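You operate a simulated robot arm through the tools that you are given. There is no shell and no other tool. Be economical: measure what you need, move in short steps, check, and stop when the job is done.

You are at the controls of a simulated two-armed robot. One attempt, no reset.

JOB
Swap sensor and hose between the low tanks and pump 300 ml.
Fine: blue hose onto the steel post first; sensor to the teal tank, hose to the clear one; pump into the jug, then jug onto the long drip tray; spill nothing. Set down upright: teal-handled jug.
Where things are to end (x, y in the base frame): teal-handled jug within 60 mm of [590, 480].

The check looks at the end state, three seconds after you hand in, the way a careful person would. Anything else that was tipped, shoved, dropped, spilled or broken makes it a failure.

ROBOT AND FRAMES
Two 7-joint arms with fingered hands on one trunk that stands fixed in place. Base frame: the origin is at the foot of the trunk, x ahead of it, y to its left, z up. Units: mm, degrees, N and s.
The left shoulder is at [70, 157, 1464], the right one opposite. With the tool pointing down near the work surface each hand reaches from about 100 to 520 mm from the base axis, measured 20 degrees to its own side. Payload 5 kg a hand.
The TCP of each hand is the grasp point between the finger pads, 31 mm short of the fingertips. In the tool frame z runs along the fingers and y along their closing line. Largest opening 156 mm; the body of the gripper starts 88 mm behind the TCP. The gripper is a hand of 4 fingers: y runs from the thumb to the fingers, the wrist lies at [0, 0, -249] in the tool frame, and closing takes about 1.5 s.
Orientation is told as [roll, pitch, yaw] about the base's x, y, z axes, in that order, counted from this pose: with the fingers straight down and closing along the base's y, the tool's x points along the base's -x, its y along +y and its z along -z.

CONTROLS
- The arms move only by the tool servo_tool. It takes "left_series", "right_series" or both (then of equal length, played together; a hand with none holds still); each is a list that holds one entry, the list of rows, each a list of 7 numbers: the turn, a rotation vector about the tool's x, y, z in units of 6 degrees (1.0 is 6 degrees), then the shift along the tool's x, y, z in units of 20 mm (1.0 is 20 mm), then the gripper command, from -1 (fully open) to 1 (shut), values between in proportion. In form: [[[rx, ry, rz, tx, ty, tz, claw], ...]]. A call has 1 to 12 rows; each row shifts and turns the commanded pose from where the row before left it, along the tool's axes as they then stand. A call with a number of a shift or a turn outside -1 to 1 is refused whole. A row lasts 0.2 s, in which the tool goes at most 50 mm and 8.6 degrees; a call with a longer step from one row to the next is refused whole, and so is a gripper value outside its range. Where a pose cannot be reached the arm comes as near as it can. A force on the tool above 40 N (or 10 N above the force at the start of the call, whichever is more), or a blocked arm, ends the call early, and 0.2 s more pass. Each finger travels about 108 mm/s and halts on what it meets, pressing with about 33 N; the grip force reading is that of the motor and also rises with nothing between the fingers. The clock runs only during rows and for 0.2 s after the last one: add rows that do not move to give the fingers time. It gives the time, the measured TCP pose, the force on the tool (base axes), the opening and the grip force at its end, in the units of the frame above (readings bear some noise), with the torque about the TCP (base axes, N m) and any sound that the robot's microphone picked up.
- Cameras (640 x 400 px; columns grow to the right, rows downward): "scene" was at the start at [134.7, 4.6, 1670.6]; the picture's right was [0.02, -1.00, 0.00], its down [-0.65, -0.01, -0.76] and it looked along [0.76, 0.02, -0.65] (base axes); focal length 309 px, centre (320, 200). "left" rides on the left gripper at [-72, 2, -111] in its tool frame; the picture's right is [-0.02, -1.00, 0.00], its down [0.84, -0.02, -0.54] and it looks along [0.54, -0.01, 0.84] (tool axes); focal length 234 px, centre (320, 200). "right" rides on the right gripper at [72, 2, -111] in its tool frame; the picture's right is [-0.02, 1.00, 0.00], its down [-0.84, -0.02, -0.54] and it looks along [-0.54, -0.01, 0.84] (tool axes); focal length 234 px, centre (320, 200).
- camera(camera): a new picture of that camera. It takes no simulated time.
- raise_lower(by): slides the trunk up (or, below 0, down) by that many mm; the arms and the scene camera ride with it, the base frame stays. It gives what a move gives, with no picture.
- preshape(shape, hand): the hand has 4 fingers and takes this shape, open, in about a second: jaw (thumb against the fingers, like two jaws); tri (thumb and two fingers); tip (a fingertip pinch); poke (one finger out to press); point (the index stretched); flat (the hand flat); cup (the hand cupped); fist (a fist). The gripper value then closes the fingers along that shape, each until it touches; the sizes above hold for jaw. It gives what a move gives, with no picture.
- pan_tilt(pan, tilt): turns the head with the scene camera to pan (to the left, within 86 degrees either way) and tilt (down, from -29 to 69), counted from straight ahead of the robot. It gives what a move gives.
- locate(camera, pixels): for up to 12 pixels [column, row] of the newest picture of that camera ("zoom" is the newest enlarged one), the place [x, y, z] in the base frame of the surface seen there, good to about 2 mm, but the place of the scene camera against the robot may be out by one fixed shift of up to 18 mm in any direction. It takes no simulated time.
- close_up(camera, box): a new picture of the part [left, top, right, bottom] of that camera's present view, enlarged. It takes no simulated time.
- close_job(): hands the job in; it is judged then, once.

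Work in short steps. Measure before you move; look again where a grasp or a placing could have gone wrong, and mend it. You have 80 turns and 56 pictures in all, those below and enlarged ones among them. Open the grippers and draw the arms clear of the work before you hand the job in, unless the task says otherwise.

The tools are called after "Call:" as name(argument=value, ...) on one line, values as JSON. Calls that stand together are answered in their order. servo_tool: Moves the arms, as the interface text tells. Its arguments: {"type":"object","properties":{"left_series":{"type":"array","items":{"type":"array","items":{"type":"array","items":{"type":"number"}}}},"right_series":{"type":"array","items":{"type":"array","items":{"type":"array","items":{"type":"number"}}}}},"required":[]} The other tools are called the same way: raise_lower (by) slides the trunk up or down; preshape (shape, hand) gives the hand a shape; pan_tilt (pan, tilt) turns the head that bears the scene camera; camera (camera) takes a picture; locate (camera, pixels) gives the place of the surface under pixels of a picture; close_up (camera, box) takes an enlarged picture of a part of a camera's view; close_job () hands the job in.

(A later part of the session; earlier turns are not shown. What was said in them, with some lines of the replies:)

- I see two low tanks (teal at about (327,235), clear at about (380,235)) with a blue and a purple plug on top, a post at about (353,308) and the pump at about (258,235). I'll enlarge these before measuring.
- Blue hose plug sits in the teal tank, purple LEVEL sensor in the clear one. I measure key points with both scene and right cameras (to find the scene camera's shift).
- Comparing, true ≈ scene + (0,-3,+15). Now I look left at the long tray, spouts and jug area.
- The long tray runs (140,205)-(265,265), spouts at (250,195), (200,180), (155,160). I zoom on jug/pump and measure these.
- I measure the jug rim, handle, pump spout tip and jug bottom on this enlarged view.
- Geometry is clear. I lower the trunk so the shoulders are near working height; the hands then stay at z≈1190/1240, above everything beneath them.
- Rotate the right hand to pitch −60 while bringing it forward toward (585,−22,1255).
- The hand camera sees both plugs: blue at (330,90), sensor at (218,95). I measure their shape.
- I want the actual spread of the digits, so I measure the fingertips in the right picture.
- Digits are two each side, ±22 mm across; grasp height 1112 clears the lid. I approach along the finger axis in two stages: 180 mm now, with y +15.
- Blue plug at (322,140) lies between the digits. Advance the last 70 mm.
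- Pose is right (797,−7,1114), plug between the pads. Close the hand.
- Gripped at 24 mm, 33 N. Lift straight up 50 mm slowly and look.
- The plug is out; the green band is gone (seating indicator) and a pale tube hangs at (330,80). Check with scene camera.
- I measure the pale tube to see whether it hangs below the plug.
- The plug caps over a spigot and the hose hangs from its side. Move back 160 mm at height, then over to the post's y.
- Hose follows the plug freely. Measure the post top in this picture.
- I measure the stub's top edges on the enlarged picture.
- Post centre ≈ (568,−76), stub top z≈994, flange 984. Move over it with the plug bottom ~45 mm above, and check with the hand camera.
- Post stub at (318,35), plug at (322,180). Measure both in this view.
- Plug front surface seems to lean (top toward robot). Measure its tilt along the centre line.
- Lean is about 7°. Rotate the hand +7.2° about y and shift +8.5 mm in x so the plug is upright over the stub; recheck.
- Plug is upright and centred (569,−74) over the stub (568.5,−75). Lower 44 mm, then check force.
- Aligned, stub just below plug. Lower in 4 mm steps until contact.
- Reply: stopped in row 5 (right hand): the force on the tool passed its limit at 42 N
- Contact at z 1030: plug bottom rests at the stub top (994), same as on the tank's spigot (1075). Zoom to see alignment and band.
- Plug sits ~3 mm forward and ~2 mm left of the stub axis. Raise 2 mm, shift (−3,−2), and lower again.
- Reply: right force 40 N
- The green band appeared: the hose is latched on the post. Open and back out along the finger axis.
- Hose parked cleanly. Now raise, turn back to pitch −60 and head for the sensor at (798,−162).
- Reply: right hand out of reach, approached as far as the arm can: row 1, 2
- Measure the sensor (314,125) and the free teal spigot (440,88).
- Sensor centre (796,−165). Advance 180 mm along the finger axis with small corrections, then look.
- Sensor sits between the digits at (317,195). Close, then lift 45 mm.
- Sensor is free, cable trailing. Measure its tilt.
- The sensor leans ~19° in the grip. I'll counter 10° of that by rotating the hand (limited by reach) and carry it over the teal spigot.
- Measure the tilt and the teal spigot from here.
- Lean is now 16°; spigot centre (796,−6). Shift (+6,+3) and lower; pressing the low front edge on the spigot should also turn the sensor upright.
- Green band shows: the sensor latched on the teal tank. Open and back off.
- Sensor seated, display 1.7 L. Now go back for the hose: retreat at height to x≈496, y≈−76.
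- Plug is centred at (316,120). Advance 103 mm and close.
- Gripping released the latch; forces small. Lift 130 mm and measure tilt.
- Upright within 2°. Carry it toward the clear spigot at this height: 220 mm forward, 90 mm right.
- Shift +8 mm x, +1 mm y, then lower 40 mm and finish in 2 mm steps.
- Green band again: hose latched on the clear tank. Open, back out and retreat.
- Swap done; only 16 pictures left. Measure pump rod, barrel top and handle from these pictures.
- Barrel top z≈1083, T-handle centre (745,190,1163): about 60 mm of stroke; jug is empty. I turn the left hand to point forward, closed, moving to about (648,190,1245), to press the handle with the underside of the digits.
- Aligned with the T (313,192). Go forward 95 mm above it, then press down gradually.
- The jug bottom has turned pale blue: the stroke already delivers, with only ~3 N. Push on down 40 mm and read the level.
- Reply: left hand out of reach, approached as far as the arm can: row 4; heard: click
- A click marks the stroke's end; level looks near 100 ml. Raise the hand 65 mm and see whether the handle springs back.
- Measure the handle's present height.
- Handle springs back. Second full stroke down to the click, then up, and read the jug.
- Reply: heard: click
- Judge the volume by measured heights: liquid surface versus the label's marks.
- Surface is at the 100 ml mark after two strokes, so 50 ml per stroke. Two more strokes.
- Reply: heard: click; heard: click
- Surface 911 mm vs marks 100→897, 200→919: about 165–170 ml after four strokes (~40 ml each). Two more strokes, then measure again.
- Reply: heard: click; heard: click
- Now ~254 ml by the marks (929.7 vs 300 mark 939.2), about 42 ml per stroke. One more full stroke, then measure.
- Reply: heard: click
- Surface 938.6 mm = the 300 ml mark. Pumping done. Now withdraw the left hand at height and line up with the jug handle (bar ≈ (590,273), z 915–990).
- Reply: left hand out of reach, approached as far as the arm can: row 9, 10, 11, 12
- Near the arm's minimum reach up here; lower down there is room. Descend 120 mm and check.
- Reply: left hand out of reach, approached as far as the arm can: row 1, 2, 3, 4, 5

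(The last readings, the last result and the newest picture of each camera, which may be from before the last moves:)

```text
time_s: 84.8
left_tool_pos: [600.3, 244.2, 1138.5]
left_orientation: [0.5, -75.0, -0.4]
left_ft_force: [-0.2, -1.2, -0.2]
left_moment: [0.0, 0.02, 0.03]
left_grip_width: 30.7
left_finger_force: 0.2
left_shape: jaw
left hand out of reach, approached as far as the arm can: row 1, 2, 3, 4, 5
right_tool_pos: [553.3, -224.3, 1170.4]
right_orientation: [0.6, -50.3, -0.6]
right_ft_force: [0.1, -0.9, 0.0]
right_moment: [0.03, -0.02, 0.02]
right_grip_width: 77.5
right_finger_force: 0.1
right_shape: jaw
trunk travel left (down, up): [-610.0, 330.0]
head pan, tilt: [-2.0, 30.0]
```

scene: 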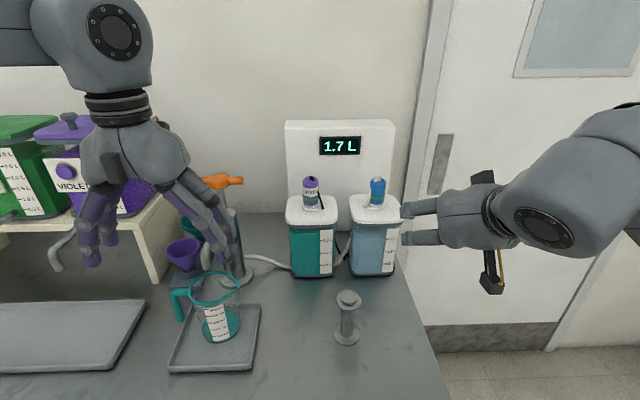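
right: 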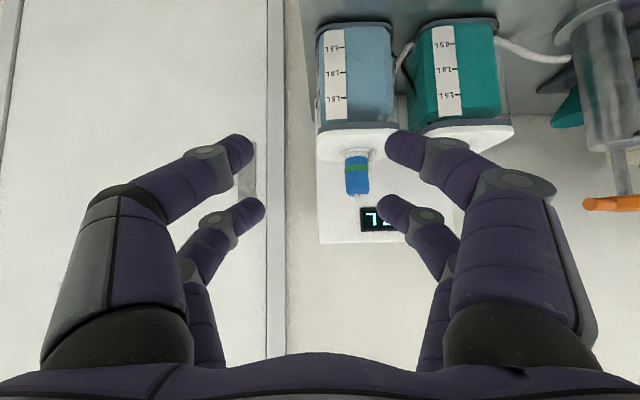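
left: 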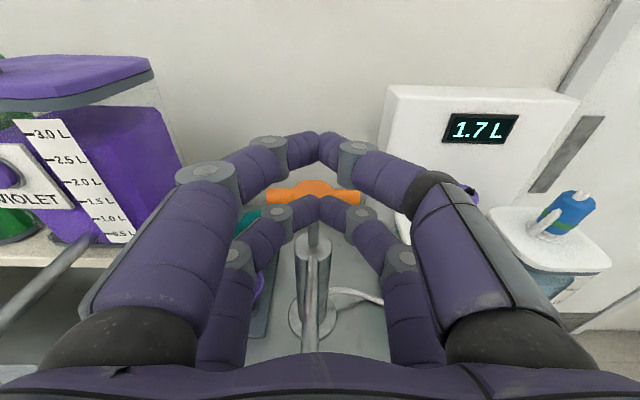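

The minimum-reach limit pushed the hand forward to (600,244). I raise the trunk 120 mm so the wrist hangs lower relative to the shoulder, giving room to come back.

Call:
raise_lower(by=120)

Call:
servo_tool(left_series=[[[0, 0, 0, 0, 0, 0, 0.59]]])

```text
time_s: 86.3
left_tool_pos: [600.8, 244.4, 1257.0]
left_orientation: [-0.1, -75.0, -0.1]
left_ft_force: [-0.1, 0.4, -0.1]
left_moment: [-0.03, 0.01, -0.02]
left_grip_width: 31.0
left_finger_force: 0.0
left_shape: jaw
right_tool_pos: [553.5, -223.1, 1289.7]
right_orientation: [0.5, -50.3, -0.4]
right_ft_force: [0.3, 0.0, 0.4]
right_moment: [-0.03, -0.02, 0.01]
right_grip_width: 77.6
right_finger_force: 0.0
right_shape: jaw
trunk travel left (down, up): [-730.0, 210.0]
head pan, tilt: [-2.0, 30.0]
```

```text
time_s: 86.7
left_tool_pos: [599.8, 244.4, 1257.3]
left_orientation: [0.1, -75.0, 0.1]
left_ft_force: [0.1, 0.9, -0.3]
left_moment: [-0.01, -0.01, -0.01]
left_grip_width: 30.8
left_finger_force: 0.1
left_shape: jaw
right_tool_pos: [556.0, -223.7, 1290.4]
right_orientation: [0.4, -50.3, -0.4]
right_ft_force: [0.5, 0.9, -0.2]
right_moment: [0.0, -0.01, 0.0]
right_grip_width: 77.4
right_finger_force: 0.1
right_shape: jaw
trunk travel left (down, up): [-730.0, 210.0]
head pan, tilt: [-2.0, 30.0]
```

Now move left 36 mm and down, then back and down, to about (520,280,1077).

Call:
servo_tool(left_series=[[[0, 0, 0, 0.894, 0.257, 0.24, 0.59], [0, 0, 0, 0.894, 0.257, 0.24, 0.59], [0, 0, 0, 0.894, 0.257, 0.24, 0.59], [0, 0, 0, 0.894, 0.257, 0.24, 0.59], [0, 0, 0, 0.894, 0.257, 0.24, 0.59], [0, 0, 0, 0.894, 0.257, 0.24, 0.59], [0, 0, 0, 0.894, 0.257, 0.24, 0.59], [0, 0, 0, 0.69, 0, -0.643, 0.59], [0, 0, 0, 0.69, 0, -0.643, 0.59], [0, 0, 0, 0.69, 0, -0.643, 0.59], [0, 0, 0, 0.69, 0, -0.643, 0.59], [0, 0, 0, 0.69, 0, -0.643, 0.59]]])

```text
time_s: 89.3
left_tool_pos: [600.6, 260.7, 1201.3]
left_orientation: [-0.1, -74.7, 0.0]
left_ft_force: [-0.7, 0.0, 0.2]
left_moment: [0.02, 0.04, -0.03]
left_grip_width: 30.7
left_finger_force: 0.1
left_shape: jaw
left hand out of reach, approached as far as the arm can: row 4, 5, 6, 7, 8, 9, 10, 11, 12
right_tool_pos: [554.3, -223.2, 1291.0]
right_orientation: [0.4, -50.3, -0.4]
right_ft_force: [-0.2, 0.5, -1.0]
right_moment: [-0.01, 0.01, 0.03]
right_grip_width: 77.3
right_finger_force: 0.0
right_shape: jaw
trunk travel left (down, up): [-730.0, 210.0]
head pan, tilt: [-2.0, 30.0]
```

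The limit depends on hand pitch, so I'll use pitch −60 and a lower trunk. First rotate to −60 and retreat at height to about (500,279,1220).

Call:
servo_tool(left_series=[[[0, 0.84, 0, 0, 0, 0, 0.59], [0, 0.84, 0, 0, 0.3, 0, 0.59], [0, 0.84, 0, 0, 0.3, 0, 0.59], [0, 0, 0, 0.35, 0.3, -0.97, 0.59], [0, 0, 0, 0.35, 0, -0.97, 0.59], [0, 0, 0, 0.35, 0, -0.97, 0.59], [0, 0, 0, 0.35, 0, -0.97, 0.59], [0, 0, 0, 0.35, 0, -0.97, 0.59], [0, 0, 0, 0, 0, 0, 0.59]]])

```text
time_s: 91.3
left_tool_pos: [548.2, 287.4, 1219.2]
left_orientation: [-0.1, -59.8, -0.1]
left_ft_force: [0.2, -0.6, 0.5]
left_moment: [0.01, 0.0, 0.0]
left_grip_width: 31.1
left_finger_force: 0.1
left_shape: jaw
left hand out of reach, approached as far as the arm can: row 6, 7, 8
right_tool_pos: [555.0, -224.2, 1289.8]
right_orientation: [0.5, -50.3, -0.4]
right_ft_force: [0.5, -0.3, -0.3]
right_moment: [-0.03, 0.0, -0.01]
right_grip_width: 77.6
right_finger_force: 0.0
right_shape: jaw
trunk travel left (down, up): [-730.0, 210.0]
head pan, tilt: [-2.0, 30.0]
```

Rotate 10° further (pitch −50) to get back to x≈500.

Call:
servo_tool(left_series=[[[0, 0.84, 0, 0, 0, 0, 0.59], [0, 0.84, 0, 0, 0, 0, 0.59], [0, 0, 0, 0.64, -0.1, -0.768, 0.59], [0, 0, 0, 0.64, -0.1, -0.768, 0.59], [0, 0, 0, 0.4, 0, -0.5, 0.59], [0, 0, 0, 0, 0, 0, 0.59]]])

```text
time_s: 92.7
left_tool_pos: [508.5, 287.3, 1219.9]
left_orientation: [-0.2, -49.7, 0.1]
left_ft_force: [-0.8, 0.2, 0.4]
left_moment: [-0.02, -0.02, 0.0]
left_grip_width: 31.4
left_finger_force: 0.1
left_shape: jaw
left hand out of reach, approached as far as the arm can: row 5
right_tool_pos: [554.3, -219.9, 1290.3]
right_orientation: [0.3, -50.3, -0.4]
right_ft_force: [-0.8, 1.1, 0.2]
right_moment: [0.03, 0.0, -0.03]
right_grip_width: 77.6
right_finger_force: 0.1
right_shape: jaw
trunk travel left (down, up): [-730.0, 210.0]
head pan, tilt: [-2.0, 30.0]
```

Clear of the handle now. Lower the trunk 240 (left hand to z≈980, right to ≈1050, both over free space) and look.

Call:
raise_lower(by=-240)

Call:
camera(camera="left")

```text
time_s: 95.2
left_tool_pos: [508.6, 284.4, 980.9]
left_orientation: [0.0, -49.8, 0.0]
left_ft_force: [-0.5, 0.0, -0.4]
left_moment: [0.02, 0.01, -0.06]
left_grip_width: 31.2
left_finger_force: 0.1
left_shape: jaw
right_tool_pos: [553.9, -223.4, 1050.8]
right_orientation: [0.4, -50.3, -0.4]
right_ft_force: [-0.1, -0.3, 0.2]
right_moment: [-0.01, -0.01, 0.02]
right_grip_width: 77.5
right_finger_force: 0.1
right_shape: jaw
trunk travel left (down, up): [-490.0, 450.0]
head pan, tilt: [-2.0, 30.0]
```

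```text
6 pictures are left
```

left: 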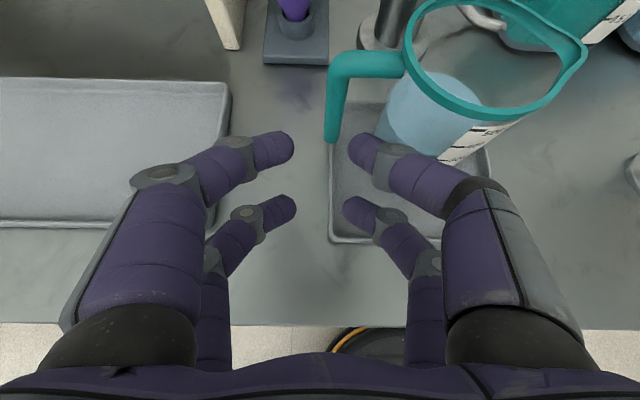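

The handle bar at (335,110) lies between the digits. Measure it and the jug.

Call:
locate(camera="left", pixels=[[333, 130], [334, 115], [337, 95], [327, 110], [343, 110], [345, 70], [370, 65], [410, 50], [290, 145], [352, 145], [290, 208], [348, 208]])

```text
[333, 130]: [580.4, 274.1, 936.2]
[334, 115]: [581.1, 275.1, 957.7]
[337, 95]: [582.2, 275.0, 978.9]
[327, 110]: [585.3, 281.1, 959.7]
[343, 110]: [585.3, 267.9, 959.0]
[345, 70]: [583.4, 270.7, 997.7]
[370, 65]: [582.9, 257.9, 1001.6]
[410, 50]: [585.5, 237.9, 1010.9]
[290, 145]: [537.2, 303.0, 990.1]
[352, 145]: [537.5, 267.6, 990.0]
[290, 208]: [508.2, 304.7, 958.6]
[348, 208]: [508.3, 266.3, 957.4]
```

Bar centre (589,274.5), r≈8. Advance between digits, rotating to pitch −62, to (588,277,949).

Call:
servo_tool(left_series=[[[0, 0, 0, -0.223, -0.133, 0.79, 0.59], [0, 0, 0, -0.223, -0.133, 0.79, 0.59], [0, 0, 0, -0.223, -0.133, 0.79, 0.59], [0, -1, 0, 0, 0, 0, 0.59], [0, -1, 0, 0, 0, 0, 0.59], [0, 0, 0, -0.14, 0, 0.9, 0.59], [0, 0, 0, -0.14, 0, 0.9, 0.59], [0, 0, 0, 0, 0, 0, 0.59]]])

Call:
camera(camera="left")

```text
time_s: 97.0
left_tool_pos: [590.5, 286.9, 950.6]
left_orientation: [0.0, -61.7, -0.1]
left_ft_force: [-1.3, 1.6, -0.5]
left_moment: [-0.03, -0.06, -0.06]
left_grip_width: 31.2
left_finger_force: 0.1
left_shape: jaw
left hand out of reach, approached as far as the arm can: row 5
right_tool_pos: [553.3, -223.6, 1051.3]
right_orientation: [0.4, -50.2, -0.4]
right_ft_force: [-0.5, 0.1, -0.1]
right_moment: [0.04, -0.01, 0.02]
right_grip_width: 77.4
right_finger_force: 0.0
right_shape: jaw
trunk travel left (down, up): [-490.0, 450.0]
head pan, tilt: [-2.0, 30.0]
```

```text
5 pictures are left
```

left: 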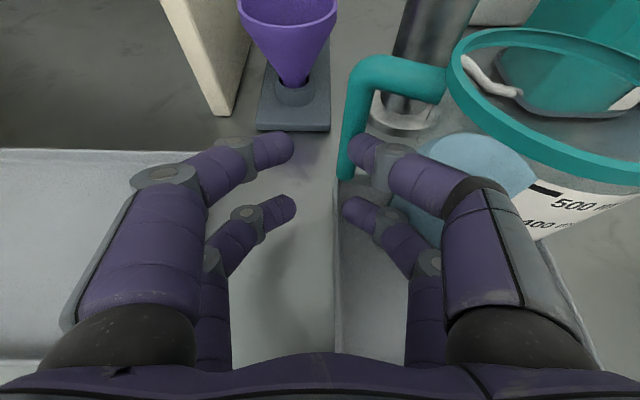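

y is 287, not 277: the inner digit (360,150) may be against the bar. Measure bar and digits now.

Call:
locate(camera="left", pixels=[[345, 160], [350, 130], [355, 100], [362, 145], [290, 145], [352, 150], [348, 205], [345, 175], [420, 80], [520, 140], [380, 70]])

```text
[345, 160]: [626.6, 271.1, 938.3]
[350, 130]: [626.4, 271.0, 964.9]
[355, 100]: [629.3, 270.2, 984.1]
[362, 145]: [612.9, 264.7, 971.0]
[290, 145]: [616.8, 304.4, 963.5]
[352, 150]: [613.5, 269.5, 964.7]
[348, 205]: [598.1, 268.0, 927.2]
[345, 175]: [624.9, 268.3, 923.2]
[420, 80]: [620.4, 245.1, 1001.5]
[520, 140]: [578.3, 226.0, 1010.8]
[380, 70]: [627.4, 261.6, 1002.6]
```

The jug was nudged: bar front is now at x≈626. No spill seen. I fit the rim to find the jug's new place.

Call:
locate(camera="left", pixels=[[455, 78], [465, 105], [490, 128], [560, 158], [610, 175], [480, 45], [520, 36], [570, 34], [440, 85], [400, 80], [480, 165], [530, 185]])

Call:
close_up(camera="scene", box=[150, 130, 310, 290])

```text
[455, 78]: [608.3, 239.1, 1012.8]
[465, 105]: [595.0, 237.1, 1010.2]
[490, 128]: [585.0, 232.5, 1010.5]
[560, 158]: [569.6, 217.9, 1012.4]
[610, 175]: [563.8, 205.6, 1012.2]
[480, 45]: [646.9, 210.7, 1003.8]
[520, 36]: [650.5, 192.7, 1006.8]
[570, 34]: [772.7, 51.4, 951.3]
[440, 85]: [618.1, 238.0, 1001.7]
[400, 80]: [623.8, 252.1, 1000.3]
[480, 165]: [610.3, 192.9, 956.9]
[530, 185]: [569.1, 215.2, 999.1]
```

```text
2.50 times, centred on (230, 210) of scene
```

zoom: 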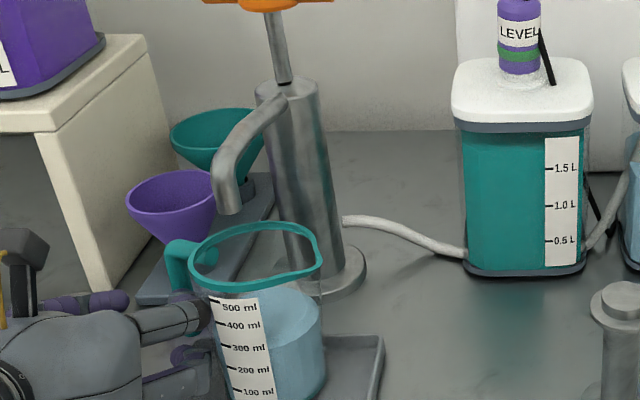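

Jug is upright, shifted to centre (606,191) and turned −19°; nothing spilled. I back out, yaw the hand −19° to match the handle, realign laterally, and come forward just short of the bar.

Call:
servo_tool(left_series=[[[0, 0, 0, 0.415, 0, -0.77, 0.63], [0, 0, 0, 0.415, 0, -0.77, 0.63], [0.93, 0, 0.5, 0, 0, 0, 0.63], [0.93, 0, 0.5, 0, 0, 0, 0.63], [0.93, 0, 0.5, 0, 0, 0, 0.63], [0, 0, 0, 0, 0.6, 0, 0.63], [0, 0, 0, -0.379, 0, 0.704, 0.63], [0, 0, 0, -0.37, 0, 0.7, 0.63], [0, 0, 0, 0, 0, 0, 0.63]]])

Call:
camera(camera="left")

```text
time_s: 99.0
left_tool_pos: [598.3, 288.6, 950.0]
left_orientation: [0.0, -61.6, -19.1]
left_ft_force: [0.7, -0.8, 0.6]
left_moment: [-0.01, -0.01, 0.0]
left_grip_width: 29.0
left_finger_force: 0.0
left_shape: jaw
left hand out of reach, approached as far as the arm can: row 2
right_tool_pos: [554.0, -223.5, 1050.0]
right_orientation: [0.4, -50.3, -0.4]
right_ft_force: [-0.2, -0.3, 0.3]
right_moment: [-0.02, -0.01, 0.0]
right_grip_width: 77.5
right_finger_force: 0.0
right_shape: jaw
trunk travel left (down, up): [-490.0, 450.0]
head pan, tilt: [-2.0, 30.0]
```

```text
3 pictures are left
```

left: 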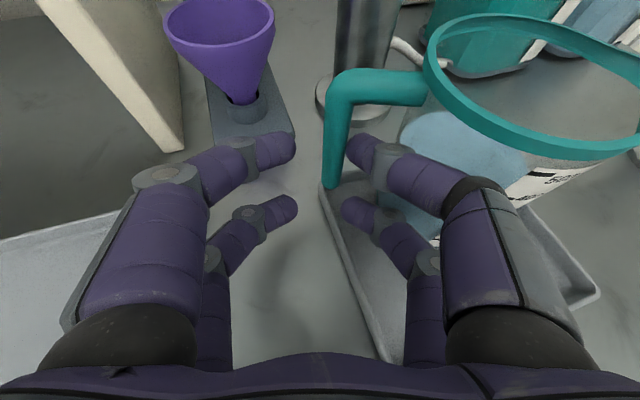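

Bar is at (336,150), close to the inner digit at (350,150). Measure both to trim the lateral position.

Call:
locate(camera="left", pixels=[[335, 160], [336, 140], [338, 110], [327, 160], [343, 150], [352, 148], [290, 147], [347, 207], [293, 207], [333, 183], [370, 90], [430, 85]])

```text
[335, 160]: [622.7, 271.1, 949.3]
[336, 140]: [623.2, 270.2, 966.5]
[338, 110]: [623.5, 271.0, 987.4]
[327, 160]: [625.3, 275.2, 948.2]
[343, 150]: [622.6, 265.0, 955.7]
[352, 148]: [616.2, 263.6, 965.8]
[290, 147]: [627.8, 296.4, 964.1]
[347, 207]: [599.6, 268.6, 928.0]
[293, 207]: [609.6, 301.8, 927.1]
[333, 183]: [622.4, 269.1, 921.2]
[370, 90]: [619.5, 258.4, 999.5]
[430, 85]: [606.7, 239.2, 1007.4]
```

Shift 6 mm inward with a narrower opening, then forward 37 mm around the bar; check the reading before closing.

Call:
servo_tool(left_series=[[[0, 0, 0, 0.118, 0, -0.22, 0.7], [0, 0, 0, 0, 0, 0, 0.7], [0, 0, 0, 0, -0.3, 0, 0.7], [0, 0, 0, 0, 0, 0, 0.7], [0, 0, 0, -0.332, 0, 0.616, 0.7], [0, 0, 0, -0.332, 0, 0.616, 0.7], [0, 0, 0, -0.332, 0, 0.616, 0.7], [0, 0, 0, 0, 0, 0, 0.7]]])

Call:
close_up(camera="left", box=[220, 40, 480, 260])

Call:
locate(camera="zoom", pixels=[[330, 200], [330, 230], [330, 160], [310, 200], [350, 200], [360, 150], [420, 130], [330, 120]])

```text
time_s: 100.8
left_tool_pos: [630.3, 269.0, 952.2]
left_orientation: [0.0, -61.7, -19.2]
left_ft_force: [0.1, 1.3, 0.7]
left_moment: [0.01, 0.06, -0.05]
left_grip_width: 23.5
left_finger_force: 0.0
left_shape: jaw
right_tool_pos: [553.1, -223.1, 1050.9]
right_orientation: [0.4, -50.3, -0.4]
right_ft_force: [0.0, 0.9, 0.4]
right_moment: [0.0, 0.0, 0.01]
right_grip_width: 77.7
right_finger_force: 0.2
right_shape: jaw
trunk travel left (down, up): [-490.0, 450.0]
head pan, tilt: [-2.0, 30.0]
```

```text
1.82 times, centred on (350, 150) of left
```

zoom: 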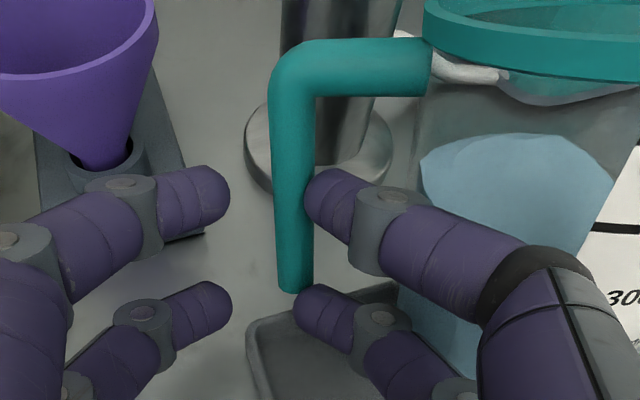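

```text
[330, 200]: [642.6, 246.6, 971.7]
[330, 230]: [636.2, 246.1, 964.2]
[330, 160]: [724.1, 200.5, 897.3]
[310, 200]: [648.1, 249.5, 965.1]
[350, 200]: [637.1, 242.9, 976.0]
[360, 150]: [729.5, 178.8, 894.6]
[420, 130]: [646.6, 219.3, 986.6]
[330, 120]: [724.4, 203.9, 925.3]
```

Bar appears at zoom (292,200) between the digits; measure it.

Call:
locate(camera="zoom", pixels=[[292, 200], [292, 250], [292, 150], [276, 200], [295, 285], [215, 190], [215, 295], [312, 300], [300, 60]])

```text
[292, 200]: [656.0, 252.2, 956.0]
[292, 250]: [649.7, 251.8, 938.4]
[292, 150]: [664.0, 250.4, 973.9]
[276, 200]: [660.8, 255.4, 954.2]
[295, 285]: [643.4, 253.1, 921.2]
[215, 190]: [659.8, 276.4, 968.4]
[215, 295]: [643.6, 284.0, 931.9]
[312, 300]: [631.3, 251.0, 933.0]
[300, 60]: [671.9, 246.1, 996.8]
```

The inner digits' tips are pushing the bar: it leans now (z 921→974 moves x 643→664), the jug's base caught on the tray rim. I back off slowly so it settles upright again, no further pushing.

Call:
servo_tool(left_series=[[[0, 0, 0, 0.07, 0, -0.13, 0.7], [0, 0, 0, 0.07, 0, -0.13, 0.7], [0, 0, 0, 0.07, 0, -0.13, 0.7], [0, 0, 0, 0.07, 0, -0.13, 0.7], [0, 0, 0, 0.07, 0, -0.13, 0.7], [0, 0, 0, 0.07, 0, -0.13, 0.7], [0, 0, 0, 0.07, 0, -0.13, 0.7], [0, 0, 0, 0.07, 0, -0.13, 0.7], [0, 0, 0, 0.07, 0, -0.13, 0.7], [0, 0, 0, 0.07, 0, -0.13, 0.7], [0, 0, 0, 0.07, 0, -0.13, 0.7], [0, 0, 0, 0.07, 0, -0.13, 0.7]]])

Call:
servo_tool(left_series=[[[0, 0, 0, 0.12, 0, -0.22, 0.6], [0, 0, 0, 0.12, 0, -0.22, 0.6], [0, 0, 0, 0, 0, 0, 0.6], [0, 0, 0, 0, 0, 0, 0.6]]])

Call:
camera(camera="left")

```text
time_s: 103.4
left_tool_pos: [599.9, 281.9, 949.2]
left_orientation: [0.0, -61.7, -18.9]
left_ft_force: [0.4, 0.5, 0.9]
left_moment: [0.02, 0.0, 0.0]
left_grip_width: 23.2
left_finger_force: 0.1
left_shape: jaw
right_tool_pos: [554.4, -224.4, 1048.7]
right_orientation: [0.4, -50.2, -0.3]
right_ft_force: [0.3, 0.6, 0.3]
right_moment: [-0.03, 0.02, 0.01]
right_grip_width: 77.3
right_finger_force: 0.1
right_shape: jaw
trunk travel left (down, up): [-490.0, 450.0]
head pan, tilt: [-2.0, 30.0]
```

```text
time_s: 104.4
left_tool_pos: [588.5, 282.0, 949.5]
left_orientation: [-0.1, -61.7, -19.0]
left_ft_force: [0.0, -0.1, -0.1]
left_moment: [0.01, 0.01, 0.01]
left_grip_width: 30.7
left_finger_force: 0.1
left_shape: jaw
right_tool_pos: [554.9, -223.6, 1051.0]
right_orientation: [0.4, -50.3, -0.4]
right_ft_force: [0.4, 0.1, -0.7]
right_moment: [0.01, 0.02, -0.01]
right_grip_width: 77.6
right_finger_force: 0.0
right_shape: jaw
trunk travel left (down, up): [-490.0, 450.0]
head pan, tilt: [-2.0, 30.0]
```

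```text
1 pictures are left
```

left: 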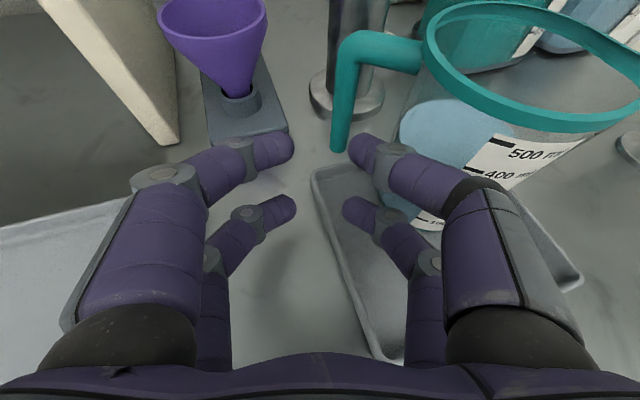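

Jug looks settled. Measure bar, rim and digit tips thoroughly (locate is free).

Call:
locate(camera="left", pixels=[[340, 140], [341, 120], [343, 100], [345, 75], [333, 120], [349, 120], [339, 150], [370, 50], [385, 55], [400, 55], [415, 60], [338, 152]])

Call:
locate(camera="left", pixels=[[430, 45], [445, 75], [470, 95], [500, 112], [550, 126], [600, 125], [480, 10], [530, 8], [600, 35], [470, 130], [440, 120], [500, 150]])

Call:
locate(camera="left", pixels=[[348, 148], [350, 140], [349, 158], [355, 165], [344, 207], [343, 200], [346, 215], [293, 145], [296, 152], [294, 205], [292, 140], [297, 207]])

```text
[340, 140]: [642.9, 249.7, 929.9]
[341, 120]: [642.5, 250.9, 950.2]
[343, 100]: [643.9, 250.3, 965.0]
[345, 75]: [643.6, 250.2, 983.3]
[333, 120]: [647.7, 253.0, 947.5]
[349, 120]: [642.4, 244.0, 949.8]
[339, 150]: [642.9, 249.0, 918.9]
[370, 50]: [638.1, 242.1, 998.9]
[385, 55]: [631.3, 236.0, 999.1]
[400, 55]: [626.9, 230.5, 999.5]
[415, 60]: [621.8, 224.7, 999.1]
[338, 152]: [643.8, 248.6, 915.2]
```

```text
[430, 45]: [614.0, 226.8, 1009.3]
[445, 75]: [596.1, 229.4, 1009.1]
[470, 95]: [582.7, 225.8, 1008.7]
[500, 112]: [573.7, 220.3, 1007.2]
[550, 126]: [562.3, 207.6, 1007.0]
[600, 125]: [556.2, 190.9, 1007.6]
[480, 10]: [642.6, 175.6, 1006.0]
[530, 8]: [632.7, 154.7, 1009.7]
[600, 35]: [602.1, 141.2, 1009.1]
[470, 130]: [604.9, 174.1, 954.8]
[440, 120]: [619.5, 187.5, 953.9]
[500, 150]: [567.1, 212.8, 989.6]
```

```text
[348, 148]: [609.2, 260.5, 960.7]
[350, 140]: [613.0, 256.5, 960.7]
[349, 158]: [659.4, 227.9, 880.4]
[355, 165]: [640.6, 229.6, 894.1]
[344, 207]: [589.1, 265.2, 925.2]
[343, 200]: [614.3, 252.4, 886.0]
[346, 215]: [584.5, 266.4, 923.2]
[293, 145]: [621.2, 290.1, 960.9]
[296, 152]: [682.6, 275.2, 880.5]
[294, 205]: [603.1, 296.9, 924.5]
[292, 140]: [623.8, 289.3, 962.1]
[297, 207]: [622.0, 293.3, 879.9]
```

Jug is upright again, level unchanged; centre ≈ (600,185), handle bar ≈ (650,248), handle direction ≈ 50°. I measure the digit profile to plan a clear grasp.

Call:
locate(camera="left", pixels=[[365, 138], [378, 140], [395, 145], [411, 152], [430, 157], [450, 170], [405, 180], [360, 195], [375, 205], [395, 212], [408, 220], [430, 235]])

Call:
locate(camera="left", pixels=[[268, 138], [252, 140], [240, 145], [222, 150], [205, 155], [185, 165], [270, 170], [245, 185], [275, 198], [262, 203], [245, 212], [230, 222]])

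```text
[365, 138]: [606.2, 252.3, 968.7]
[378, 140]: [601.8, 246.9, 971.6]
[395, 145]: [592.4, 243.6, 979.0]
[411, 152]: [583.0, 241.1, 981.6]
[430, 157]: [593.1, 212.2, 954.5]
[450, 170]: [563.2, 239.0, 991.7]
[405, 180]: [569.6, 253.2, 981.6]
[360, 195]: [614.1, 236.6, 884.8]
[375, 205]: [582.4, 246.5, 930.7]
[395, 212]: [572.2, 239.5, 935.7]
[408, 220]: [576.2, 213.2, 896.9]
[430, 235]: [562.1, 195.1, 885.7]
```

```text
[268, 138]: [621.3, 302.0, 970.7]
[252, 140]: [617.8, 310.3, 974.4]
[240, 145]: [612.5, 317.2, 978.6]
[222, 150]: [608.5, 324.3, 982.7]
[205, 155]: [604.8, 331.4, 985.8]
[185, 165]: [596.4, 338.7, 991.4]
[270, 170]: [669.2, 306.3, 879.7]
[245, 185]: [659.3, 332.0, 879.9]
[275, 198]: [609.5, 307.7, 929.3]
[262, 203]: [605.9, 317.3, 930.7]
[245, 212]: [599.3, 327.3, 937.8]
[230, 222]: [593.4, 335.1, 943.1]
```

I plan to approach with the hand more horizontal and yawed about −55°, so both digit pairs reach the bar and stay off the jug. First check the clearance to the funnel stand and shelf leg.

Call:
locate(camera="left", pixels=[[162, 140], [178, 135], [163, 10], [175, 45], [215, 70], [262, 50], [235, 75], [238, 100], [215, 140], [285, 130], [265, 80], [265, 10]])

```text
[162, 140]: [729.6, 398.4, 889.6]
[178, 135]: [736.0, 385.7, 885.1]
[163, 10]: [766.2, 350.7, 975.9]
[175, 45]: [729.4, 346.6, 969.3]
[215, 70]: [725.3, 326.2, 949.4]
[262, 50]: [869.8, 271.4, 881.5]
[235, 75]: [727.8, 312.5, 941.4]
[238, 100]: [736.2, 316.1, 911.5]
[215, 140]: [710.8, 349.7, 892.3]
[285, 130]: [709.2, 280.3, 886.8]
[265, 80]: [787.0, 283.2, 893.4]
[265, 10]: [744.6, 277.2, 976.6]
```

Clear of both. Move outward to (607,310), yaw to −55 and pitch to −85 there, away from the jug.

Call:
servo_tool(left_series=[[[0, 0, 0, -0.1, 0.81, 0.185, 0.6], [0, 0, 0, -0.1, 0.81, 0.185, 0.6], [0.88, 0, 0.475, 0, 0, 0, 0.6], [0.88, 0, 0.475, 0, 0, 0, 0.6], [0.88, 0, 0.475, 0, 0, 0, 0.6], [0.88, 0, 0.475, 0, 0, 0, 0.6], [0.88, 0, 0.475, 0, 0, 0, 0.6], [0.88, 0, 0.475, 0, 0, 0, 0.6], [0, -0.97, 0, 0, 0, 0, 0.6], [0, -0.97, 0, 0, 0, 0, 0.6], [0, -0.97, 0, 0, 0, 0, 0.6], [0, -0.97, 0, 0, 0, 0, 0.6]]])

```text
time_s: 105.5
left_tool_pos: [598.7, 317.4, 919.8]
left_orientation: [-3.1, -58.7, -24.3]
left_ft_force: [-4.0, 6.8, 8.7]
left_moment: [0.22, 0.05, -0.23]
left_grip_width: 30.5
left_finger_force: 0.1
left_shape: jaw
left hand out of reach, approached as far as the arm can: row 3
right_tool_pos: [554.5, -222.0, 1050.5]
right_orientation: [0.4, -50.3, -0.3]
right_ft_force: [-0.8, 0.3, 0.0]
right_moment: [0.01, -0.02, -0.01]
right_grip_width: 77.2
right_finger_force: 0.0
right_shape: jaw
trunk travel left (down, up): [-490.0, 450.0]
head pan, tilt: [-2.0, 30.0]
stopped in row 5 (left hand): the force on the tool passed its limit at 42 N (the readings are from after the stop); the commanded pose is now the measured one
```

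The arm hit a reach limit, dipped to z 920 and touched the table. Raise the hand gently 40 mm.

Call:
servo_tool(left_series=[[[0, 0, 0, -0.42, 0, -0.26, 0.6], [0, 0, 0, -0.42, 0, -0.26, 0.6], [0, 0, 0, -0.42, 0, -0.26, 0.6], [0, 0, 0, -0.42, 0, -0.26, 0.6], [0, 0, 0, 0, 0, 0, 0.6]]])

```text
time_s: 106.7
left_tool_pos: [599.2, 316.3, 959.7]
left_orientation: [-3.4, -58.4, -24.1]
left_ft_force: [-0.5, 0.3, 0.3]
left_moment: [-0.01, -0.01, -0.01]
left_grip_width: 31.0
left_finger_force: 0.1
left_shape: jaw
right_tool_pos: [555.1, -222.2, 1049.8]
right_orientation: [0.3, -50.3, -0.4]
right_ft_force: [0.3, 0.1, 0.4]
right_moment: [0.02, 0.0, 0.0]
right_grip_width: 77.3
right_finger_force: 0.0
right_shape: jaw
trunk travel left (down, up): [-490.0, 450.0]
head pan, tilt: [-2.0, 30.0]
```

Free again. A body grasp from the front (opening 110, jug Ø90) avoids the handle. I first raise, straighten roll/yaw, open, ease pitch to −46, and draw back to x≈500.

Call:
servo_tool(left_series=[[[0, 0, 0, -0.854, 0, -0.52, 0.6], [0, 0, 0, -0.854, 0, -0.52, 0.6], [-0.57, 0, 0, 0, 0, 0, 0.4], [-0.85, 0, -0.52, 0, 0, 0, 0.2], [-0.85, 0, -0.52, 0, 0, 0, 0], [-0.85, 0, -0.52, 0, 0, 0, -0.2], [-0.85, 0, -0.52, 0, 0, 0, -0.41], [0, 1, 0, 0, 0, 0, -0.41], [0, 1, 0, 0, 0, 0, -0.41], [0, 0, 0, 0, 0, 0, -0.41]]])

Call:
servo_tool(left_series=[[[0, 0, 0, 0.69, 0, -0.724, -0.41], [0, 0, 0, 0.69, 0, -0.724, -0.41], [0, 0, 0, 0.69, 0, -0.724, -0.41], [0, 0, 0, 0.69, 0, -0.724, -0.41], [0, 0, 0, 0.69, 0, -0.724, -0.41], [0, 0, 0, 0, 0, 0, -0.41]]])

```text
time_s: 108.9
left_tool_pos: [597.6, 317.5, 998.8]
left_orientation: [0.3, -46.5, -0.3]
left_ft_force: [-0.5, -0.3, -1.0]
left_moment: [0.04, -0.01, 0.03]
left_grip_width: 109.6
left_finger_force: 0.0
left_shape: jaw
right_tool_pos: [552.8, -223.2, 1050.7]
right_orientation: [0.5, -50.3, -0.4]
right_ft_force: [-0.6, 0.1, -0.2]
right_moment: [0.03, -0.01, 0.0]
right_grip_width: 77.6
right_finger_force: 0.0
right_shape: jaw
trunk travel left (down, up): [-490.0, 450.0]
head pan, tilt: [-2.0, 30.0]
```

```text
time_s: 110.3
left_tool_pos: [500.6, 319.2, 997.1]
left_orientation: [0.0, -46.4, -0.3]
left_ft_force: [-0.3, 0.0, 0.6]
left_moment: [-0.04, -0.01, -0.05]
left_grip_width: 109.6
left_finger_force: 0.0
left_shape: jaw
right_tool_pos: [556.0, -222.7, 1049.9]
right_orientation: [0.4, -50.2, -0.3]
right_ft_force: [0.3, -0.3, -0.2]
right_moment: [-0.01, 0.01, 0.01]
right_grip_width: 77.3
right_finger_force: 0.1
right_shape: jaw
trunk travel left (down, up): [-490.0, 450.0]
head pan, tilt: [-2.0, 30.0]
5 turns are left
```

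Good, no limits hit. Raise 40 mm (tips above the rim), shift right to y≈185 in front of the jug, and use the last picture.

Call:
servo_tool(left_series=[[[0, 0, 0, -0.724, 0, -0.69, -0.41], [0, 0, 0, -0.724, 0, -0.69, -0.41], [0, 0, 0, 0.2, -0.95, -0.22, -0.41], [0, 0, 0, 0, -0.95, 0, -0.41], [0, 0, 0, 0, -0.95, 0, -0.41], [0, 0, 0, 0, -0.95, 0, -0.41], [0, 0, 0, 0, -0.95, 0, -0.41], [0, 0, 0, 0, -0.95, 0, -0.41], [0, 0, 0, 0, -0.95, 0, -0.41], [0, 0, 0, 0, 0, 0, -0.41]]])

Call:
camera(camera="left")

Call:
locate(camera="left", pixels=[[320, 60], [320, 80], [320, 100], [320, 120], [320, 140], [280, 60], [360, 60], [300, 90], [340, 90], [320, 40], [320, 20], [260, 40]])

```text
time_s: 112.5
left_tool_pos: [494.9, 186.2, 1037.8]
left_orientation: [0.0, -46.5, -0.2]
left_ft_force: [0.2, 0.2, -0.2]
left_moment: [-0.02, 0.01, -0.03]
left_grip_width: 109.6
left_finger_force: 0.0
left_shape: jaw
right_tool_pos: [553.9, -221.8, 1050.6]
right_orientation: [0.5, -50.3, -0.3]
right_ft_force: [0.6, 0.3, 0.2]
right_moment: [-0.01, -0.02, 0.02]
right_grip_width: 77.5
right_finger_force: 0.1
right_shape: jaw
trunk travel left (down, up): [-490.0, 450.0]
head pan, tilt: [-2.0, 30.0]
```

```text
0 pictures are left
```

left: 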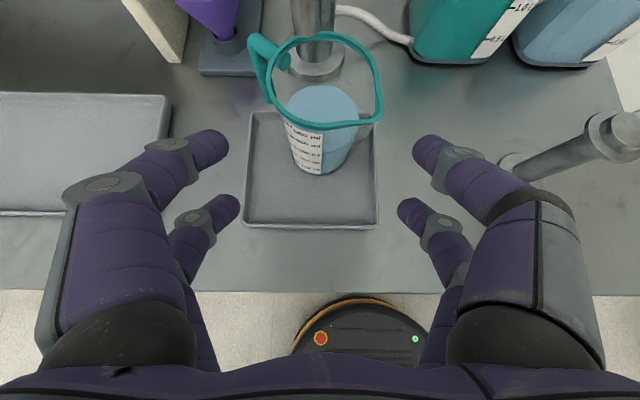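

```text
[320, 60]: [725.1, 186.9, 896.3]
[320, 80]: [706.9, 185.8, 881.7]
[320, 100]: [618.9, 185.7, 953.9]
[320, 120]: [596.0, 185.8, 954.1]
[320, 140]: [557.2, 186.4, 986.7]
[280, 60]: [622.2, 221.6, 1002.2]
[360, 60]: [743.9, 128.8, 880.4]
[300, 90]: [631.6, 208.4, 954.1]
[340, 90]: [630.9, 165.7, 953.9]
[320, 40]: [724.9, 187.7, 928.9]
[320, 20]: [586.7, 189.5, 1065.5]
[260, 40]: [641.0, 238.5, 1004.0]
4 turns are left
```

Jug upright, centred at (600,185) between the digits; liquid intact. Lower, advance with pitch to −60 around the body, then close gently.

Call:
servo_tool(left_series=[[[0, 0, 0, 0.653, 0, 0.62, -0.41], [0, 0, 0, 0.653, 0, 0.62, -0.41], [0, 0, 0, 0.653, 0, 0.62, -0.41], [0, 0, 0, 0.653, 0, 0.62, -0.41], [0, -0.375, 0, -0.437, 0, 0.738, -0.41], [0, -0.375, 0, -0.407, 0, 0.755, -0.41], [0, -0.375, 0, -0.378, 0, 0.77, -0.41], [0, -0.375, 0, -0.347, 0, 0.785, -0.41], [0, -0.375, 0, -0.317, 0, 0.798, -0.41], [0, -0.375, 0, -0.284, 0, 0.81, -0.41], [0, 0, 0, 0, 0, 0, -0.41]]])

Call:
servo_tool(left_series=[[[0, 0, 0, 0, 0, 0, -0.3], [0, 0, 0, 0, 0, 0, -0.2], [0, 0, 0, 0, 0, 0, -0.1], [0, 0, 0, 0, 0, 0, 0], [0, 0, 0, 0, 0, 0, 0.2], [0, 0, 0, 0, 0, 0, 0.5], [0, 0, 0, 0, 0, 0, 1], [0, 0, 0, 0, 0, 0, 1], [0, 0, 0, 0, 0, 0, 1]]])

```text
time_s: 114.9
left_tool_pos: [599.1, 183.9, 945.4]
left_orientation: [0.2, -60.0, -0.4]
left_ft_force: [-0.2, 0.3, 0.3]
left_moment: [0.02, 0.03, 0.01]
left_grip_width: 109.9
left_finger_force: 0.0
left_shape: jaw
left hand out of reach, approached as far as the arm can: row 4
right_tool_pos: [554.8, -223.3, 1050.8]
right_orientation: [0.5, -50.4, -0.5]
right_ft_force: [1.0, 0.3, -0.2]
right_moment: [-0.02, -0.01, -0.01]
right_grip_width: 77.6
right_finger_force: 0.0
right_shape: jaw
trunk travel left (down, up): [-490.0, 450.0]
head pan, tilt: [-2.0, 30.0]
```

```text
time_s: 116.9
left_tool_pos: [599.1, 183.9, 944.4]
left_orientation: [0.2, -59.8, -0.5]
left_ft_force: [0.9, -1.2, 1.1]
left_moment: [-0.04, 0.12, 0.0]
left_grip_width: 62.0
left_finger_force: 33.3
left_shape: jaw
right_tool_pos: [553.7, -223.6, 1050.5]
right_orientation: [0.5, -50.3, -0.4]
right_ft_force: [-0.2, 0.2, 0.6]
right_moment: [0.01, -0.01, 0.0]
right_grip_width: 77.2
right_finger_force: 0.0
right_shape: jaw
trunk travel left (down, up): [-490.0, 450.0]
head pan, tilt: [-2.0, 30.0]
3 turns are left
```

Firm grip (62 mm, 33 N). Lift 24 mm and carry slowly left 284 mm, x −11, to above the long tray under the violet spout's clearance.

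Call:
servo_tool(left_series=[[[0, 0, 0, -0.17, 0, -0.1, 1], [0, 0, 0, -0.26, 0, -0.15, 1], [0, 0, 0, -0.26, 0, -0.15, 1], [0, 0, 0, -0.26, 0, -0.15, 1], [0, 0, 0, -0.09, 0, -0.05, 1], [0, 0, 0, 0, 0.2, 0, 1], [0, 0, 0, 0, 0.4, 0, 1], [0, 0, 0, 0, 0.6, 0, 1], [0, 0, 0, 0, 0.6, 0, 1], [0, 0, 0, 0, 0.6, 0, 1], [0, 0, 0, 0, 0.6, 0, 1], [0, 0, 0, 0, 0.6, 0, 1]]])

Call:
servo_tool(left_series=[[[0, 0, 0, 0.03, 0.6, -0.05, 1], [0, 0, 0, 0.03, 0.7, -0.05, 1], [0, 0, 0, 0.03, 0.7, -0.05, 1], [0, 0, 0, 0.03, 0.7, -0.05, 1], [0, 0, 0, 0.03, 0.7, -0.05, 1], [0, 0, 0, 0.03, 0.7, -0.05, 1], [0, 0, 0, 0.03, 0.7, -0.05, 1], [0, 0, 0, 0.03, 0.7, -0.05, 1], [0, 0, 0, 0.03, 0.7, -0.05, 1], [0, 0, 0, 0.03, 0.7, -0.05, 1], [0, 0, 0, 0, 0.6, 0, 1], [0, 0, 0, 0, 0.6, 0, 1]]])

Call:
servo_tool(left_series=[[[0, 0, 0, 0, 0.6, 0, 1], [0, 0, 0, 0, 0.5, 0, 1], [0, 0, 0, 0, 0.3, 0, 1], [0, 0, 0, 0, 0.1, 0, 1], [0, 0, 0, 0, 0, 0, 1], [0, 0, 0, 0, 0, 0, 1]]])

```text
time_s: 119.5
left_tool_pos: [599.7, 254.8, 967.4]
left_orientation: [0.1, -59.9, -0.3]
left_ft_force: [-0.5, -0.3, -4.3]
left_moment: [-0.07, 0.08, 0.01]
left_grip_width: 61.4
left_finger_force: 33.0
left_shape: jaw
right_tool_pos: [554.1, -222.2, 1050.0]
right_orientation: [0.3, -50.3, -0.4]
right_ft_force: [1.1, -0.3, -0.9]
right_moment: [-0.02, 0.01, -0.02]
right_grip_width: 77.5
right_finger_force: 0.1
right_shape: jaw
trunk travel left (down, up): [-490.0, 450.0]
head pan, tilt: [-2.0, 30.0]
```

```text
time_s: 122.1
left_tool_pos: [587.5, 416.8, 967.0]
left_orientation: [0.1, -59.9, -0.3]
left_ft_force: [0.5, 0.9, -4.1]
left_moment: [-0.08, 0.04, 0.0]
left_grip_width: 61.4
left_finger_force: 32.5
left_shape: jaw
right_tool_pos: [553.8, -222.9, 1050.4]
right_orientation: [0.5, -50.3, -0.4]
right_ft_force: [-0.5, 0.3, 0.1]
right_moment: [-0.02, 0.04, 0.0]
right_grip_width: 77.5
right_finger_force: 0.2
right_shape: jaw
trunk travel left (down, up): [-490.0, 450.0]
head pan, tilt: [-2.0, 30.0]
```

```text
time_s: 123.5
left_tool_pos: [588.9, 449.1, 968.9]
left_orientation: [0.2, -59.9, -0.3]
left_ft_force: [1.2, -0.2, -2.6]
left_moment: [-0.07, 0.04, 0.01]
left_grip_width: 61.3
left_finger_force: 32.9
left_shape: jaw
right_tool_pos: [553.9, -221.8, 1050.1]
right_orientation: [0.5, -50.3, -0.5]
right_ft_force: [0.1, -0.2, 0.6]
right_moment: [-0.01, 0.0, 0.01]
right_grip_width: 77.4
right_finger_force: 0.1
right_shape: jaw
trunk travel left (down, up): [-490.0, 450.0]
head pan, tilt: [-2.0, 30.0]
2 turns are left
```

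Jug held at (589,449), load 4 N. Move 22 mm more, lower 24 mm onto the tray, open gently, then back the hand away in stages (right arm raised clear too).

Call:
servo_tool(left_series=[[[0, 0, 0, 0, 0.4, 0, 1], [0, 0, 0, 0, 0.5, 0, 1], [0, 0, 0, 0, 0.2, 0, 1], [0, 0, 0, 0, 0, 0, 1], [0, 0, 0, 0.217, 0, 0.125, 1], [0, 0, 0, 0.217, 0, 0.125, 1], [0, 0, 0, 0.217, 0, 0.125, 1], [0, 0, 0, 0.173, 0, 0.1, 1], [0, 0, 0, 0.1, 0, 0.058, 1], [0, 0, 0, 0.087, 0, 0.05, 1], [0, 0, 0, 0.035, 0, 0.02, 1], [0, 0, 0, 0, 0, 0, 1]]])

Call:
servo_tool(left_series=[[[0, 0, 0, 0, 0, 0, 0.2], [0, 0, 0, 0, 0, 0, 0.1], [0, 0, 0, 0, 0, 0, 0], [0, 0, 0, 0, 0, 0, -0.1], [0, 0, 0, 0, 0, 0, -0.2], [0, 0, 0, 0, 0, 0, -0.3], [0, 0, 0, 0, 0, 0, -0.41], [0, 0, 0, 0, 0, 0, -0.41], [0, 0, 0, 0, 0, 0, -0.41]]])

Call:
servo_tool(left_series=[[[0, 0, 0, 0, 0, -0.5, -0.41], [0, 0, 0, 0, 0, -0.75, -0.41], [0, 0, 0, 0, 0, -0.75, -0.41], [0, 0.8, 0, 0.5, 0, -0.6, -0.41], [0, 0.8, 0, 0.5, 0, -0.6, -0.41], [0, 0.7, 0, 0.5, 0, -0.6, -0.41], [0, 0, 0, 0.69, 0, -0.724, -0.41], [0, 0, 0, 0.69, 0, -0.724, -0.41], [0, 0, 0, 0, 0, 0, -0.41]]], right_series=[[[0, 0, 0, -0.768, 0, -0.64, 0], [0, 0, 0, -0.768, 0, -0.64, 0], [0, 0, 0, -0.768, 0, -0.64, 0], [0, 0, 0, -0.768, 0, -0.64, 0], [0, 0, 0, 0, 0, 0, 0], [0, 0, 0, 0, 0, 0, 0], [0, 0, 0, 0, 0, 0, 0], [0, 0, 0, 0, 0, 0, 0], [0, 0, 0, 0, 0, 0, 0]]])

```text
time_s: 126.1
left_tool_pos: [587.4, 468.4, 944.7]
left_orientation: [0.2, -59.9, -0.4]
left_ft_force: [2.4, 0.0, 3.3]
left_moment: [0.09, 0.2, -0.03]
left_grip_width: 61.5
left_finger_force: 33.1
left_shape: jaw
right_tool_pos: [554.0, -222.7, 1049.8]
right_orientation: [0.4, -50.3, -0.4]
right_ft_force: [0.5, 0.1, -0.2]
right_moment: [0.01, 0.02, 0.05]
right_grip_width: 77.3
right_finger_force: 0.0
right_shape: jaw
trunk travel left (down, up): [-490.0, 450.0]
head pan, tilt: [-2.0, 30.0]
```

```text
time_s: 128.1
left_tool_pos: [587.3, 468.0, 944.8]
left_orientation: [0.1, -59.9, -0.4]
left_ft_force: [-0.4, -0.6, -0.4]
left_moment: [0.04, 0.0, -0.02]
left_grip_width: 109.2
left_finger_force: 0.1
left_shape: jaw
right_tool_pos: [555.6, -223.7, 1049.9]
right_orientation: [0.4, -50.3, -0.3]
right_ft_force: [0.2, -0.2, -0.3]
right_moment: [-0.01, -0.01, -0.03]
right_grip_width: 77.4
right_finger_force: 0.1
right_shape: jaw
trunk travel left (down, up): [-490.0, 450.0]
head pan, tilt: [-2.0, 30.0]
```

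```text
time_s: 130.1
left_tool_pos: [484.1, 466.3, 953.4]
left_orientation: [-0.3, -51.9, -0.2]
left_ft_force: [-0.7, -0.4, 0.4]
left_moment: [0.02, 0.05, 0.01]
left_grip_width: 109.7
left_finger_force: 0.1
left_shape: jaw
left hand out of reach, approached as far as the arm can: row 4, 5, 6, 7
right_tool_pos: [555.2, -222.2, 1131.4]
right_orientation: [0.4, -50.4, -0.5]
right_ft_force: [-0.5, 0.0, 0.0]
right_moment: [0.01, 0.01, 0.0]
right_grip_width: 77.6
right_finger_force: 0.0
right_shape: jaw
trunk travel left (down, up): [-490.0, 450.0]
head pan, tilt: [-2.0, 30.0]
1 turns are left
```

The jug's contact force on lowering (3 N) and the force-free release match a clean set-down at about (588,468), and both hands are open and clear. I hand in.

Call:
close_job()

```text
The job is handed in.
```

I handed the job in with the hose and sensor swapped, 300 ml in the jug and the jug on the long drip tray. I had no pictures left to look at it after setting it down.

- **Swap:** the blue hose went onto the steel post first. The sensor is now on the teal tank and the hose on the clear one. Both green bands showed when they latched.
- **Pumping:** seven strokes brought the liquid to the 300 ml mark, measured in the picture. Strokes came out at about 42 ml each.
- **Jug:** it is at about (588, 468), roughly 12 mm from the target. The readings on lowering and release fit an upright set-down.
- **What went wrong on the way:** while reaching for the handle I pushed the jug about 15 mm, turned it about 40 degrees and tipped it about 22 degrees. It came back upright with the liquid level unchanged and no spill in the later pictures. The left hand also pressed briefly on what I took to be the table; I saw nothing moved or damaged there.
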